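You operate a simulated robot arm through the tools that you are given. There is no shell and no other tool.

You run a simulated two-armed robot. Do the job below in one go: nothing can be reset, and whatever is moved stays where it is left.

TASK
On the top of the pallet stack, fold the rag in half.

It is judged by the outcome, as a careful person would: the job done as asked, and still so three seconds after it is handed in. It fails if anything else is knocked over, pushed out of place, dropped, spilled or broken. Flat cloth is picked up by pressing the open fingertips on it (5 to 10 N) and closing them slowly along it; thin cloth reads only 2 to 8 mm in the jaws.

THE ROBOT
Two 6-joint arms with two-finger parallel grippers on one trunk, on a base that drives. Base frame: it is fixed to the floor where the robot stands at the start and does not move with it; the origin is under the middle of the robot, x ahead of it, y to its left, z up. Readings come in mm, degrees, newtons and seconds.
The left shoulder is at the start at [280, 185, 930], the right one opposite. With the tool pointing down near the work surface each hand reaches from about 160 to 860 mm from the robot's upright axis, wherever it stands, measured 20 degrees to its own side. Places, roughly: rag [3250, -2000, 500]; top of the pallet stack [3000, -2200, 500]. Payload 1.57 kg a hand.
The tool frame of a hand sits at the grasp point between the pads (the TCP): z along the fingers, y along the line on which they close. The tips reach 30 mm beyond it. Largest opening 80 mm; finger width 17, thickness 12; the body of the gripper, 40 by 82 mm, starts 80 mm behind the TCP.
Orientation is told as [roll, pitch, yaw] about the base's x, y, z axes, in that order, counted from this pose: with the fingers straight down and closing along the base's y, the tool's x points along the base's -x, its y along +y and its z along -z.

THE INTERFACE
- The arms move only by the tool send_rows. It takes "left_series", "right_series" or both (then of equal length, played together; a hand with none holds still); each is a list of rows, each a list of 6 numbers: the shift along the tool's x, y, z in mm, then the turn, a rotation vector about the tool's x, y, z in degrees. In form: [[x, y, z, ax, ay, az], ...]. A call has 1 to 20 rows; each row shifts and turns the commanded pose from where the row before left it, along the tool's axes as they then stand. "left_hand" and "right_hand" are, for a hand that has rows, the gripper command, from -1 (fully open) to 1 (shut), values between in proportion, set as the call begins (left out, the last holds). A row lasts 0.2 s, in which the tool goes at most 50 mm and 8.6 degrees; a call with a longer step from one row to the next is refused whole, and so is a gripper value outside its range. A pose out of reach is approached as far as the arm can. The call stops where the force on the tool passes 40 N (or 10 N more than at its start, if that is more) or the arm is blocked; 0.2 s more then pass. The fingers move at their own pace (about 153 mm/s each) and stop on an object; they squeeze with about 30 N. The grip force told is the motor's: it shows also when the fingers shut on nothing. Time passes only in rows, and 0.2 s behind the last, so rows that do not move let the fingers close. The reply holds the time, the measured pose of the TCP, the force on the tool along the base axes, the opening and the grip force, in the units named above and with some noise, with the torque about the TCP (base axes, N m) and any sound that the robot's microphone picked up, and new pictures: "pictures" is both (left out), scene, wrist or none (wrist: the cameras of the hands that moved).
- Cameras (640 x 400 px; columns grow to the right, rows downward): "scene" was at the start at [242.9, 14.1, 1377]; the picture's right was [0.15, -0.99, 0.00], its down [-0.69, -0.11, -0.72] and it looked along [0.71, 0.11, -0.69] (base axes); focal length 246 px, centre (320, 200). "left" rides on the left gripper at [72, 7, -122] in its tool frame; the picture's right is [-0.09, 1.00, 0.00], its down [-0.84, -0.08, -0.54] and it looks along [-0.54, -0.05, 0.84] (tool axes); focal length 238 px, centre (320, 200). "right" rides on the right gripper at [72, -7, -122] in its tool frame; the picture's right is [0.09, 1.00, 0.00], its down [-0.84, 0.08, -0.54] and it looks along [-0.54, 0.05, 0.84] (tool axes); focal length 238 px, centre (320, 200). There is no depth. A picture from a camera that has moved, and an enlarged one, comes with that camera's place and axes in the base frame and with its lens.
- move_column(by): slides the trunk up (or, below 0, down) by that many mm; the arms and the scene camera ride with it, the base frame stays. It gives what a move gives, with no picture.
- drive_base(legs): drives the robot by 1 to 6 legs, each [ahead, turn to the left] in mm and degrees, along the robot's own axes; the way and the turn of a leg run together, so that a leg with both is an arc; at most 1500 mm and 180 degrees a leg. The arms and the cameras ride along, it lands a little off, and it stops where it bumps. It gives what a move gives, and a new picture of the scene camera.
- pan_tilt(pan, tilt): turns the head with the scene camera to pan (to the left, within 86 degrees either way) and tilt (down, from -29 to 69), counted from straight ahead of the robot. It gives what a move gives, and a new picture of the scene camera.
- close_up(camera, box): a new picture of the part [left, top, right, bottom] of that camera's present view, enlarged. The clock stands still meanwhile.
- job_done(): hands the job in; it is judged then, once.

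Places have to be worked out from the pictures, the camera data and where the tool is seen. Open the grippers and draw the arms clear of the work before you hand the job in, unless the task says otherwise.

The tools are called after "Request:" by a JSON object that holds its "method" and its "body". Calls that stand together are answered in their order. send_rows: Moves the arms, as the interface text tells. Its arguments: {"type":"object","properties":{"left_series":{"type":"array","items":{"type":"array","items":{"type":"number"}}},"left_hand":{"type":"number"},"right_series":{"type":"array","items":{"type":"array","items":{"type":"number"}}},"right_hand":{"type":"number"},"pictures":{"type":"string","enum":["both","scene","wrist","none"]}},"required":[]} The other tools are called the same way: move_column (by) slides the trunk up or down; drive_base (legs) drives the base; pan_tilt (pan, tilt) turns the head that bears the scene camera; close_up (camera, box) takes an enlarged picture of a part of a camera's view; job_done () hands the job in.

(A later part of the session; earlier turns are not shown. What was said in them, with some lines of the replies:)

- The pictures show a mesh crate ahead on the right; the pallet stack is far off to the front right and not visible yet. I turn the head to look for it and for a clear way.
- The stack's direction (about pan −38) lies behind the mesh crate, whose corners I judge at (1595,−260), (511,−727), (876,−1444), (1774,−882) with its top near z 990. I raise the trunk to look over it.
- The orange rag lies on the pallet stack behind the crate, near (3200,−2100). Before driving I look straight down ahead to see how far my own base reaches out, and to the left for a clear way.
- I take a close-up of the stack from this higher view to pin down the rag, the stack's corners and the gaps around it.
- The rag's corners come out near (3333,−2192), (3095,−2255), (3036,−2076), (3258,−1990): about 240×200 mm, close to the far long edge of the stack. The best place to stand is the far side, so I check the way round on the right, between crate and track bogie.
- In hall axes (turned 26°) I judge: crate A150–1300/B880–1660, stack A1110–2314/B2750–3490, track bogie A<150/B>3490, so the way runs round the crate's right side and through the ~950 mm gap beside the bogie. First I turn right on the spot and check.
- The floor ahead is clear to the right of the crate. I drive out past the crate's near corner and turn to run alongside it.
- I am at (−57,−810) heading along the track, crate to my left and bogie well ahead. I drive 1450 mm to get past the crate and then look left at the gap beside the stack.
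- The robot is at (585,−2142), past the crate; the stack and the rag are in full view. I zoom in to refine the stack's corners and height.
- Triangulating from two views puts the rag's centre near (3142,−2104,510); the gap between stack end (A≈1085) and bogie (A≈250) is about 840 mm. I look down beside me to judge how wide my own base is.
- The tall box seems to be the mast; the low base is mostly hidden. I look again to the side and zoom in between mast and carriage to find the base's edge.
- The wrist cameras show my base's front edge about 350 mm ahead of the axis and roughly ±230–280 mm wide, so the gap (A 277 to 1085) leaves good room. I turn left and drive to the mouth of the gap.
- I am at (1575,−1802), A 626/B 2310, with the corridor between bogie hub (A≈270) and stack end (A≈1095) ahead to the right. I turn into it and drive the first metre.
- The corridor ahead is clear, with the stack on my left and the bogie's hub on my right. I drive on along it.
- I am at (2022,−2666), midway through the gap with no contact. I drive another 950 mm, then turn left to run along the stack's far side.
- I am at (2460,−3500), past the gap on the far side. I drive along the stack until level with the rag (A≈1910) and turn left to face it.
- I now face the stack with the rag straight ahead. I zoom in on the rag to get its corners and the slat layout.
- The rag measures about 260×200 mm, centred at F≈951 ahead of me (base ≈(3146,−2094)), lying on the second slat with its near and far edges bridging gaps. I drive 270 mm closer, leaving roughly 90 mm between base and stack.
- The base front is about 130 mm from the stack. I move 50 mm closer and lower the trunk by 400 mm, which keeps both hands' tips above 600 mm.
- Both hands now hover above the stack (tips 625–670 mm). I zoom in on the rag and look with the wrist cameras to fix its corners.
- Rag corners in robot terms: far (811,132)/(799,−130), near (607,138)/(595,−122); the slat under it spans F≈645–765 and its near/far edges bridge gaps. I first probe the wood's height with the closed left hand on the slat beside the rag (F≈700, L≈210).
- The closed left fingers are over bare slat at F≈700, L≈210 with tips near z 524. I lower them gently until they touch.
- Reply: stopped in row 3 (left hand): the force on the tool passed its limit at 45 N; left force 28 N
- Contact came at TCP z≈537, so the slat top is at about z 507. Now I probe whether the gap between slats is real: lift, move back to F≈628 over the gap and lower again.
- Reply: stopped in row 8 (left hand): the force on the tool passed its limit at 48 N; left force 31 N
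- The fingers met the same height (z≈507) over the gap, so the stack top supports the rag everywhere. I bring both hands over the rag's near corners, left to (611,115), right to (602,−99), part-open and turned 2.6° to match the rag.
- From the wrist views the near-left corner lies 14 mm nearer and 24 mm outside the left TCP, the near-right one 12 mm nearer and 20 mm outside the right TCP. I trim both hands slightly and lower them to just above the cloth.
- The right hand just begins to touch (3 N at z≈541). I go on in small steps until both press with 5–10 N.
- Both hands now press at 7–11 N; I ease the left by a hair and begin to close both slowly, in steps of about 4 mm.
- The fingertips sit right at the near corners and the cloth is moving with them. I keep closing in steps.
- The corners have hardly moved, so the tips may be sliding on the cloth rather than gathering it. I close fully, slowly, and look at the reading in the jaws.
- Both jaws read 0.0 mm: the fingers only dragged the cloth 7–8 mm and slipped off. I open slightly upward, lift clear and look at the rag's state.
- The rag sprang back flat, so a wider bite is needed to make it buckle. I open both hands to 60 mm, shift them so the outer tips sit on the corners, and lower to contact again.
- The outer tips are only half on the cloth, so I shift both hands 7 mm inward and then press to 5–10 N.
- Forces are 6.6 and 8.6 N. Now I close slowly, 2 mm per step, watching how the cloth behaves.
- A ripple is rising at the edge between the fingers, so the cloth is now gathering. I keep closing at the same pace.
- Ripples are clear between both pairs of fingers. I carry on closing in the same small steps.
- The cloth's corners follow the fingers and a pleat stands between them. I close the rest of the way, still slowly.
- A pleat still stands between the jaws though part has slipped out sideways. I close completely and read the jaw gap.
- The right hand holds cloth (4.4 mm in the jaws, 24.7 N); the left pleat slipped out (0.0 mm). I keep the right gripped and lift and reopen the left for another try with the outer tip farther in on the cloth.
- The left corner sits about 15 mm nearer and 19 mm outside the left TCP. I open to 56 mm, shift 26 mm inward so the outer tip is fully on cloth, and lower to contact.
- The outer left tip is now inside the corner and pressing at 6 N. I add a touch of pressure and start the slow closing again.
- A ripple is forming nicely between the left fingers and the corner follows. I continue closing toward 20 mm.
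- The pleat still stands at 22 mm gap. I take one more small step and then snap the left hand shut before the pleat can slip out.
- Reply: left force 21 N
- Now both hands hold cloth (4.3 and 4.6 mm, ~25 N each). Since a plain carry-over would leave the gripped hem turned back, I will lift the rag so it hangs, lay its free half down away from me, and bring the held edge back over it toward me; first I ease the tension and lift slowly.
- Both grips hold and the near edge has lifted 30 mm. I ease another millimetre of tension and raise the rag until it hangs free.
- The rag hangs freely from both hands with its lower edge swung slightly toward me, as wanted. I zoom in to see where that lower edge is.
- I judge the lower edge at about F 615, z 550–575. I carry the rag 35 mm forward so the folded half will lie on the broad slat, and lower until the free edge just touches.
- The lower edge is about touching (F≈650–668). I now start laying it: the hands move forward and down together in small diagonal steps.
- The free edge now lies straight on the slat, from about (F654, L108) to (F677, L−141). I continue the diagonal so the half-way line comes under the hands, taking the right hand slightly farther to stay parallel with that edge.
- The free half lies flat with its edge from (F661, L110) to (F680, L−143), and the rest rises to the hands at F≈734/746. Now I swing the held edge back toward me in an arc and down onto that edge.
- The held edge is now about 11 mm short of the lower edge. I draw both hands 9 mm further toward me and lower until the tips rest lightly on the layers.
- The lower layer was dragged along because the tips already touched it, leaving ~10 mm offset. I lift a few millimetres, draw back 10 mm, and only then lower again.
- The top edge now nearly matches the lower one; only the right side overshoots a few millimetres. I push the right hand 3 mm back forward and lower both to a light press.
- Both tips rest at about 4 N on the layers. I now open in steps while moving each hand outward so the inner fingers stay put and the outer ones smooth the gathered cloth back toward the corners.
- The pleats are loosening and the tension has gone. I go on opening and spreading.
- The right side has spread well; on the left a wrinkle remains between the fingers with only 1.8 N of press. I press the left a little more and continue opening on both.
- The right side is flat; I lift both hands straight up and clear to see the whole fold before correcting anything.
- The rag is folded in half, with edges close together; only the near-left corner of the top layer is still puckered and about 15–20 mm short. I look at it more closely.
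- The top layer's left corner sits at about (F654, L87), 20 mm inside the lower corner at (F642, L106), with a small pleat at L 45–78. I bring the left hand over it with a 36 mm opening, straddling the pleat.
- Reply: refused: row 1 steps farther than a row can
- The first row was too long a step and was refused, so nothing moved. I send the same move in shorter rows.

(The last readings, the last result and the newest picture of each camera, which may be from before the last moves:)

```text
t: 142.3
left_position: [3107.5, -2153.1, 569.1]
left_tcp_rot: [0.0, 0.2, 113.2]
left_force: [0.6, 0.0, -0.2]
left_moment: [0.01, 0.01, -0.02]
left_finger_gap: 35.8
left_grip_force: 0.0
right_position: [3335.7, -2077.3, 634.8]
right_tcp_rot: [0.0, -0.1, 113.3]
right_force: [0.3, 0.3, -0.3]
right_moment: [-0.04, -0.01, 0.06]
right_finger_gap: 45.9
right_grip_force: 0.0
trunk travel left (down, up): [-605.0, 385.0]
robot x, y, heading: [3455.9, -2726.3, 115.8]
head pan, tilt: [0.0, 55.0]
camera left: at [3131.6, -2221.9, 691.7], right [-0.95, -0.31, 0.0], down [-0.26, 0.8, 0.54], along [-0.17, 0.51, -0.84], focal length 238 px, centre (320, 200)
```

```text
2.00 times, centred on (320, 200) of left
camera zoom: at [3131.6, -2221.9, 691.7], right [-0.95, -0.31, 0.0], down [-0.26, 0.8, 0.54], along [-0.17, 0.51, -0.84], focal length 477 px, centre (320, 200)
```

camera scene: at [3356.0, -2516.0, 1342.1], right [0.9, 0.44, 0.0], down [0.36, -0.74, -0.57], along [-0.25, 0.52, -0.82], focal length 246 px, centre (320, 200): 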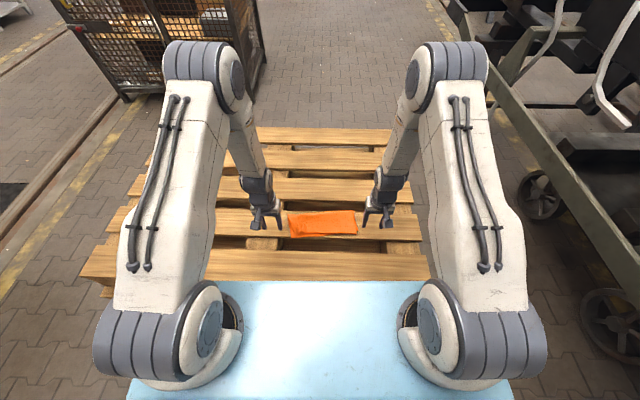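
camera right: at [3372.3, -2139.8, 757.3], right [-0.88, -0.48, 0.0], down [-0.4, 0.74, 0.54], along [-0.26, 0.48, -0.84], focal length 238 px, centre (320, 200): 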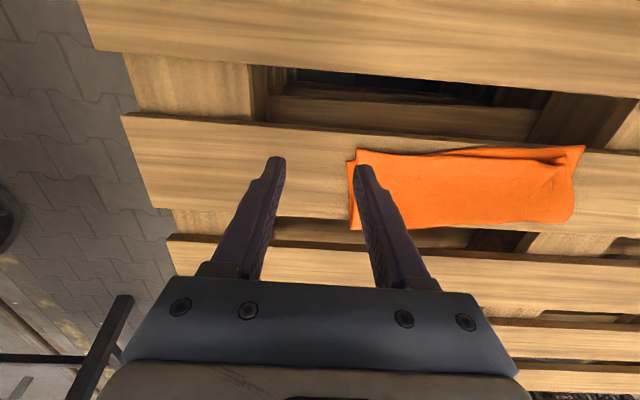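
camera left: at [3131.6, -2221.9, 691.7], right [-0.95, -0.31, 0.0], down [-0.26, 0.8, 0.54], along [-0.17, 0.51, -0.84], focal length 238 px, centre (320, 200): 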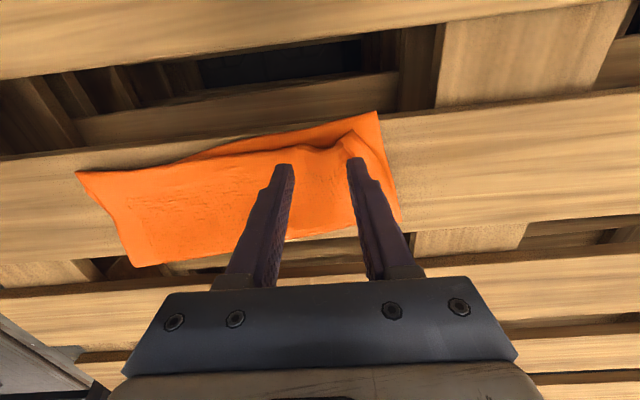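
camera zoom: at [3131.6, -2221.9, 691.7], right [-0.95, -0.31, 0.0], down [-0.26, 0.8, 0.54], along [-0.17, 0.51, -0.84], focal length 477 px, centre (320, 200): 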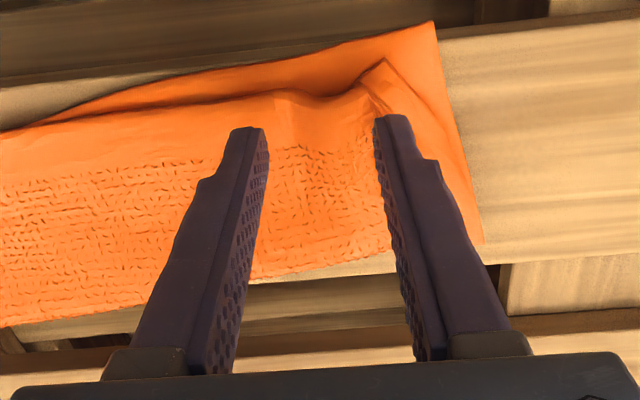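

The outer finger will land on the flap and the inner one just inside the pleat. I widen to 40 mm, trim 2 mm toward me, and lower to a 5–7 N press.

Request:
{"method": "send_rows", "body": {"left_series": [[2, 0, 10, 0, 0, 0], [0, 0, 8, 0, 0, 0], [0, 0, 4, 0, 0, 0], [0, 0, 1.5, 0, 0, 0], [0, 0, 0, 0, 0, 0]], "left_hand": 0.0, "pictures": "none"}}

Request:
{"method": "send_rows", "body": {"left_series": [[0, 0, 1, 0, 0, 0], [0, 0, 0, 0, 0, 0]], "pictures": "wrist"}}

```text
t: 143.5
left_position: [3109.3, -2155.8, 545.5]
left_tcp_rot: [0.1, 0.1, 113.2]
left_force: [0.5, -0.2, 3.9]
left_moment: [-0.04, 0.0, 0.03]
left_finger_gap: 39.7
left_grip_force: 0.0
right_position: [3337.7, -2076.2, 635.0]
right_tcp_rot: [0.0, 0.0, 113.2]
right_force: [0.5, -0.6, 0.4]
right_moment: [0.02, 0.04, 0.01]
right_finger_gap: 46.3
right_grip_force: 0.0
trunk travel left (down, up): [-605.0, 385.0]
robot x, y, heading: [3454.6, -2726.1, 115.9]
head pan, tilt: [0.0, 55.0]
```

```text
t: 144.1
left_position: [3109.6, -2155.4, 545.4]
left_tcp_rot: [0.0, 0.2, 113.2]
left_force: [1.8, 0.3, 5.6]
left_moment: [0.02, -0.01, 0.04]
left_finger_gap: 39.8
left_grip_force: 0.1
right_position: [3336.2, -2076.9, 634.2]
right_tcp_rot: [0.0, 0.0, 113.3]
right_force: [-0.4, 0.3, 0.3]
right_moment: [0.0, 0.02, -0.02]
right_finger_gap: 46.0
right_grip_force: 0.1
trunk travel left (down, up): [-605.0, 385.0]
robot x, y, heading: [3454.6, -2727.5, 115.7]
head pan, tilt: [0.0, 55.0]
camera left: at [3132.2, -2223.6, 667.3], right [-0.95, -0.31, 0.0], down [-0.26, 0.8, 0.54], along [-0.17, 0.51, -0.84], focal length 238 px, centre (320, 200)
```

left: 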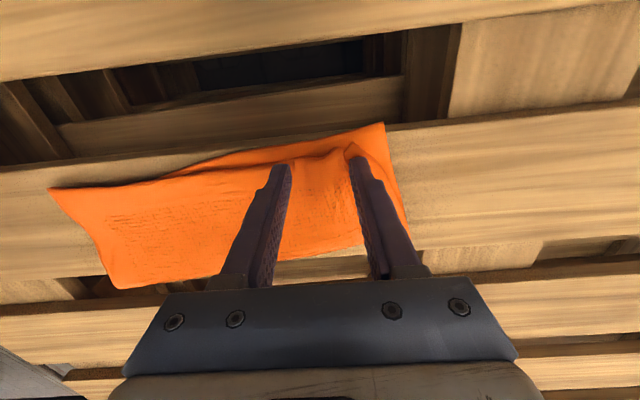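

The tips press with 5.6 N on both sides of the pleat. I open in small steps while shifting the hand outward (and a little toward me) so the flap is drawn toward its corner.

Request:
{"method": "send_rows", "body": {"left_series": [[0.5, 1.6, 0, 0, 0, 0]], "left_hand": -0.08, "pictures": "none"}}

Request:
{"method": "send_rows", "body": {"left_series": [[0.5, 1.6, 0, 0, 0, 0]], "left_hand": -0.16, "pictures": "none"}}

Request:
{"method": "send_rows", "body": {"left_series": [[0.5, 1.6, 0, 0, 0, 0]], "left_hand": -0.24, "pictures": "wrist"}}

```text
t: 144.5
left_position: [3107.4, -2155.0, 545.2]
left_tcp_rot: [-0.1, 0.1, 113.3]
left_force: [1.6, 1.6, 5.1]
left_moment: [0.03, 0.02, 0.0]
left_finger_gap: 41.9
left_grip_force: 0.2
right_position: [3336.8, -2077.0, 634.6]
right_tcp_rot: [0.0, 0.0, 113.3]
right_force: [0.4, 0.2, 1.1]
right_moment: [-0.02, -0.02, 0.03]
right_finger_gap: 46.1
right_grip_force: 0.0
trunk travel left (down, up): [-605.0, 385.0]
robot x, y, heading: [3457.4, -2728.0, 116.0]
head pan, tilt: [0.0, 55.0]
```

```text
t: 144.9
left_position: [3105.4, -2157.8, 545.8]
left_tcp_rot: [0.0, 0.2, 113.1]
left_force: [1.3, 0.8, 5.1]
left_moment: [0.0, -0.01, -0.01]
left_finger_gap: 44.2
left_grip_force: 0.1
right_position: [3336.1, -2077.0, 634.2]
right_tcp_rot: [0.0, 0.0, 113.3]
right_force: [-0.1, 0.6, -0.4]
right_moment: [-0.01, -0.01, -0.02]
right_finger_gap: 46.2
right_grip_force: 0.0
trunk travel left (down, up): [-605.0, 385.0]
robot x, y, heading: [3455.7, -2726.7, 115.9]
head pan, tilt: [0.0, 55.0]
```

```text
t: 145.3
left_position: [3104.8, -2160.1, 545.5]
left_tcp_rot: [0.0, 0.1, 113.3]
left_force: [0.3, 0.5, 3.5]
left_moment: [0.0, -0.01, -0.01]
left_finger_gap: 47.4
left_grip_force: 0.0
right_position: [3336.3, -2076.3, 636.2]
right_tcp_rot: [0.0, 0.0, 113.5]
right_force: [0.7, -0.3, 0.0]
right_moment: [0.0, 0.01, -0.02]
right_finger_gap: 46.0
right_grip_force: 0.1
trunk travel left (down, up): [-605.0, 385.0]
robot x, y, heading: [3455.5, -2730.2, 115.8]
head pan, tilt: [0.0, 55.0]
camera left: at [3128.3, -2227.1, 667.5], right [-0.95, -0.31, 0.0], down [-0.26, 0.8, 0.54], along [-0.17, 0.51, -0.84], focal length 238 px, centre (320, 200)
```

left: 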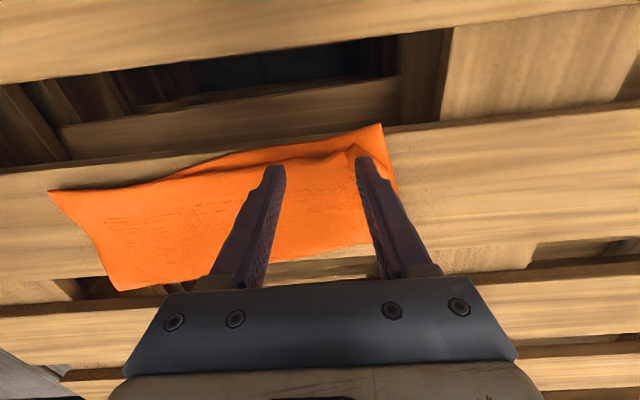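

The flap is creeping outward; the press has dropped to 3.5 N. I press slightly more and continue.

Request:
{"method": "send_rows", "body": {"left_series": [[0.5, 1.6, 0.6, 0, 0, 0]], "left_hand": -0.32, "pictures": "none"}}

Request:
{"method": "send_rows", "body": {"left_series": [[0.5, 1.6, 0, 0, 0, 0]], "left_hand": -0.4, "pictures": "none"}}

Request:
{"method": "send_rows", "body": {"left_series": [[0.5, 1.6, 0, 0, 0, 0]], "left_hand": -0.48, "pictures": "wrist"}}

```text
t: 145.7
left_position: [3102.0, -2160.0, 545.1]
left_tcp_rot: [-0.1, 0.1, 113.2]
left_force: [2.1, 0.7, 5.1]
left_moment: [0.0, -0.04, -0.02]
left_finger_gap: 50.5
left_grip_force: 0.0
right_position: [3335.7, -2076.8, 635.1]
right_tcp_rot: [0.0, 0.0, 113.3]
right_force: [-0.7, -0.6, 0.1]
right_moment: [0.02, -0.01, 0.0]
right_finger_gap: 45.8
right_grip_force: 0.2
trunk travel left (down, up): [-605.0, 385.0]
robot x, y, heading: [3453.9, -2724.8, 115.7]
head pan, tilt: [0.0, 55.0]
```

```text
t: 146.1
left_position: [3102.3, -2160.3, 544.0]
left_tcp_rot: [0.0, 0.2, 113.2]
left_force: [1.0, 1.0, 6.3]
left_moment: [0.07, -0.02, -0.02]
left_finger_gap: 52.5
left_grip_force: 0.1
right_position: [3335.4, -2077.1, 634.7]
right_tcp_rot: [0.0, 0.0, 113.2]
right_force: [1.1, 0.5, 0.3]
right_moment: [-0.01, 0.01, -0.01]
right_finger_gap: 46.0
right_grip_force: 0.1
trunk travel left (down, up): [-605.0, 385.0]
robot x, y, heading: [3455.7, -2725.5, 115.7]
head pan, tilt: [0.0, 55.0]
```

```text
t: 146.5
left_position: [3100.0, -2161.8, 545.9]
left_tcp_rot: [0.0, 0.1, 113.2]
left_force: [0.3, 0.8, 4.1]
left_moment: [0.06, -0.04, 0.03]
left_finger_gap: 57.3
left_grip_force: 0.1
right_position: [3334.7, -2077.3, 635.0]
right_tcp_rot: [0.1, 0.1, 113.2]
right_force: [-0.2, -0.4, -0.4]
right_moment: [-0.02, 0.01, 0.03]
right_finger_gap: 46.3
right_grip_force: 0.0
trunk travel left (down, up): [-605.0, 385.0]
robot x, y, heading: [3456.3, -2724.8, 115.8]
head pan, tilt: [0.0, 55.0]
camera left: at [3124.1, -2230.7, 666.8], right [-0.95, -0.31, 0.0], down [-0.26, 0.8, 0.54], along [-0.17, 0.51, -0.84], focal length 238 px, centre (320, 200)
```

left: 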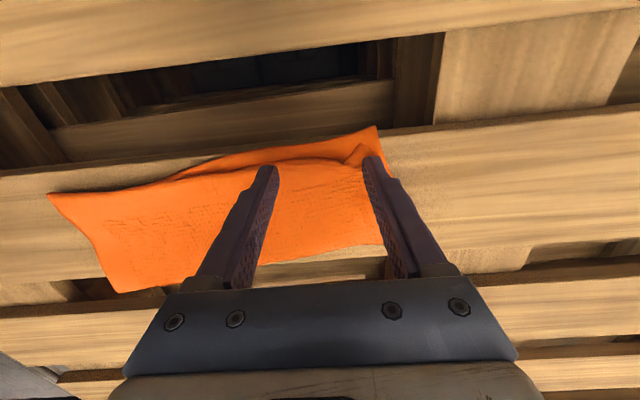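

Only a narrow fold now shows at the corner. I lift the left hand away and look at the result.

Request:
{"method": "send_rows", "body": {"left_series": [[0, 0, -5, 0, 0, 0], [0, 0, -15, 0, 0, 0], [0, 0, -25, 0, 0, 0], [0, 0, -35, 0, 0, 0], [15, 35, -5, 0, 0, 0], [15, 35, 0, 0, 0, 0], [0, 0, 0, 0, 0, 0]], "pictures": "wrist"}}

Request:
{"method": "close_up", "body": {"camera": "scene", "box": [272, 190, 368, 250]}}

```text
t: 148.1
left_position: [3046.4, -2218.6, 630.4]
left_tcp_rot: [0.0, 0.2, 113.2]
left_force: [0.4, 0.1, -0.3]
left_moment: [-0.01, 0.02, -0.01]
left_finger_gap: 59.3
left_grip_force: 0.0
right_position: [3336.1, -2076.7, 633.8]
right_tcp_rot: [-0.1, 0.0, 113.3]
right_force: [-0.1, 0.1, -0.4]
right_moment: [-0.01, 0.01, -0.01]
right_finger_gap: 46.2
right_grip_force: 0.0
trunk travel left (down, up): [-605.0, 385.0]
robot x, y, heading: [3457.7, -2727.6, 115.9]
head pan, tilt: [0.0, 55.0]
camera left: at [3070.1, -2286.5, 752.9], right [-0.95, -0.31, 0.0], down [-0.26, 0.8, 0.54], along [-0.17, 0.51, -0.84], focal length 238 px, centre (320, 200)
```

left: 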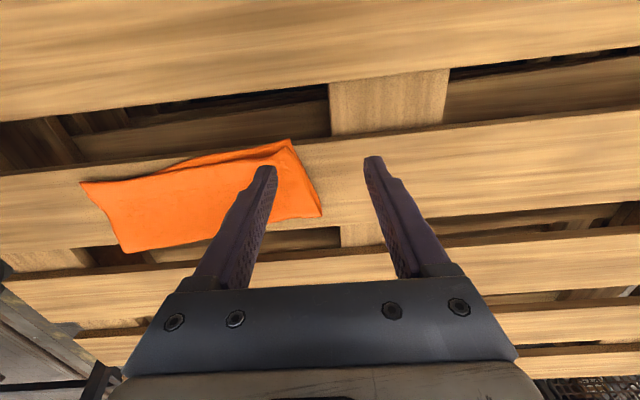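

```text
6.67 times, centred on (320, 220) of scene
camera zoom: at [3356.0, -2515.9, 1342.1], right [0.9, 0.44, 0.0], down [0.36, -0.74, -0.57], along [-0.25, 0.52, -0.82], focal length 1640 px, centre (320, 67)
```

zoom: 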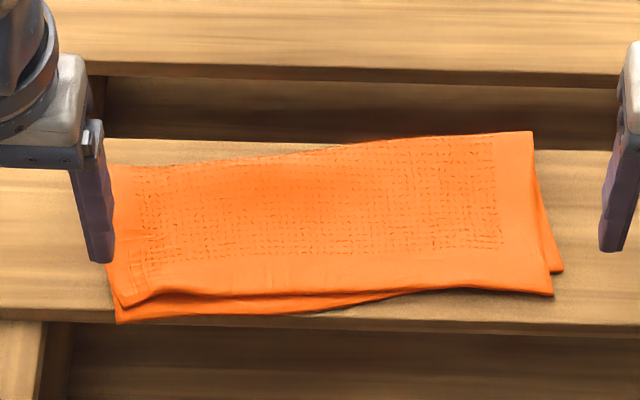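

The fold now looks clean: top and lower corners agree within about 10 mm on the left and 18 mm on the right, lying flat on the slat. I open both hands fully and draw the arms up and back clear of the stack.

Request:
{"method": "send_rows", "body": {"left_series": [[0, 0, -40, 0, 0, 0], [0, 10, -40, 0, 0, 0], [15, 10, -40, 0, 0, 0], [20, 10, -30, 0, 0, 0], [0, 0, 0, 0, 0, 0], [0, 0, 0, 0, 0, 0]], "right_series": [[0, 0, -40, 0, 0, 0], [0, -10, -40, 0, 0, 0], [15, -10, -40, 0, 0, 0], [20, -10, -30, 0, 0, 0], [0, 0, 0, 0, 0, 0], [0, 0, 0, 0, 0, 0]], "left_hand": -1, "right_hand": -1, "pictures": "both"}}

Request:
{"method": "close_up", "body": {"camera": "scene", "box": [272, 190, 368, 250]}}

```text
t: 149.5
left_position: [3034.0, -2260.4, 780.0]
left_tcp_rot: [0.0, 0.2, 113.2]
left_force: [1.1, 0.2, 0.3]
left_moment: [0.02, -0.01, -0.01]
left_finger_gap: 80.0
left_grip_force: 0.0
right_position: [3377.7, -2097.8, 785.2]
right_tcp_rot: [0.0, 0.1, 113.3]
right_force: [-0.7, 0.4, -0.9]
right_moment: [0.0, -0.01, -0.05]
right_finger_gap: 79.6
right_grip_force: 0.1
trunk travel left (down, up): [-605.0, 385.0]
robot x, y, heading: [3457.8, -2725.0, 115.9]
head pan, tilt: [0.0, 55.0]
camera scene: at [3356.1, -2516.1, 1342.1], right [0.9, 0.44, 0.0], down [0.36, -0.74, -0.57], along [-0.25, 0.52, -0.82], focal length 246 px, centre (320, 200)
camera right: at [3413.5, -2160.9, 907.8], right [-0.88, -0.48, 0.0], down [-0.4, 0.74, 0.54], along [-0.26, 0.48, -0.84], focal length 238 px, centre (320, 200)
camera left: at [3057.9, -2328.6, 901.8], right [-0.95, -0.31, 0.0], down [-0.26, 0.8, 0.54], along [-0.17, 0.51, -0.84], focal length 238 px, centre (320, 200)
```

scene: 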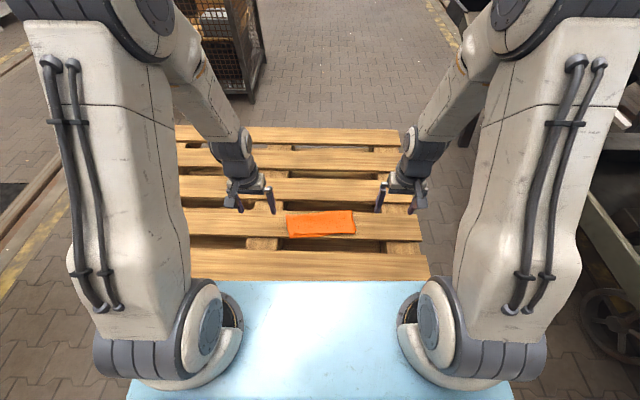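
right: 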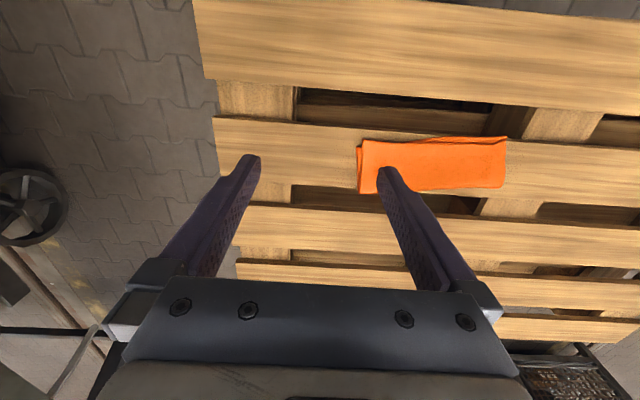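
left: 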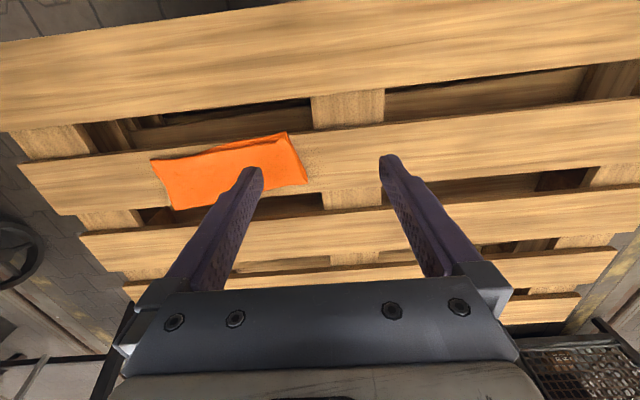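

```text
6.67 times, centred on (320, 220) of scene
camera zoom: at [3356.1, -2516.1, 1342.1], right [0.9, 0.44, 0.0], down [0.36, -0.74, -0.57], along [-0.25, 0.52, -0.82], focal length 1640 px, centre (320, 67)
```

zoom: 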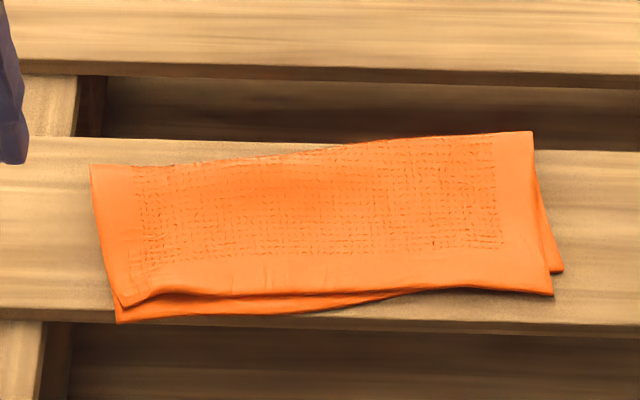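

The rag lies folded in half, flat and still on the stack; both hands are open at z≈780, well away from it. I raise the trunk a little for extra clearance before handing in.

Request:
{"method": "move_column", "body": {"by": 150}}

Request:
{"method": "close_up", "body": {"camera": "scene", "box": [240, 160, 400, 260]}}

```text
t: 151.3
left_position: [3034.1, -2260.4, 929.5]
left_tcp_rot: [0.0, 0.1, 113.2]
left_force: [0.7, 0.7, 0.1]
left_moment: [0.0, 0.03, 0.02]
left_finger_gap: 80.2
left_grip_force: 0.1
right_position: [3377.9, -2097.6, 935.2]
right_tcp_rot: [0.0, 0.0, 113.3]
right_force: [-0.4, 0.6, -0.3]
right_moment: [-0.01, 0.02, -0.04]
right_finger_gap: 80.0
right_grip_force: 0.1
trunk travel left (down, up): [-755.0, 235.0]
robot x, y, heading: [3456.3, -2728.4, 115.9]
head pan, tilt: [0.0, 55.0]
```

```text
4.00 times, centred on (320, 210) of scene
camera zoom: at [3356.0, -2515.9, 1492.0], right [0.9, 0.44, 0.0], down [0.36, -0.74, -0.57], along [-0.25, 0.52, -0.82], focal length 984 px, centre (320, 160)
```

zoom: 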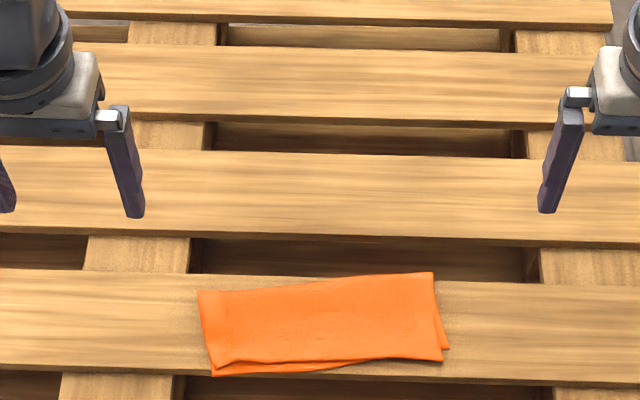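

The rag rests folded in half on top of the pallet stack, unchanged, with the arms clear and nothing else disturbed. I hand the job in.

Request:
{"method": "job_done", "body": {}}

```text
The job is handed in.
```

The rag is folded in half on top of the pallet stack. It lies flat on the slat second from the edge the robot worked from, close to where it started, and I've handed the job in.

- **Alignment:** the top and bottom corners are about 13 mm apart on the left and about 19 mm on the right, on a rag of roughly 260 × 200 mm. A small pucker at the left corner of the top layer came out once I smoothed it.
- **How it was done:** the first grip slipped off. On later tries I gripped the near edge with both hands and lifted the rag. I then laid the free half down and brought the held edge back over it. The folded rag sits slightly turned from its original angle.
- **Surroundings:** nothing else was touched on the way round the crate and the bogie. Both grippers are open, and the arms are raised more than 300 mm above the rag.
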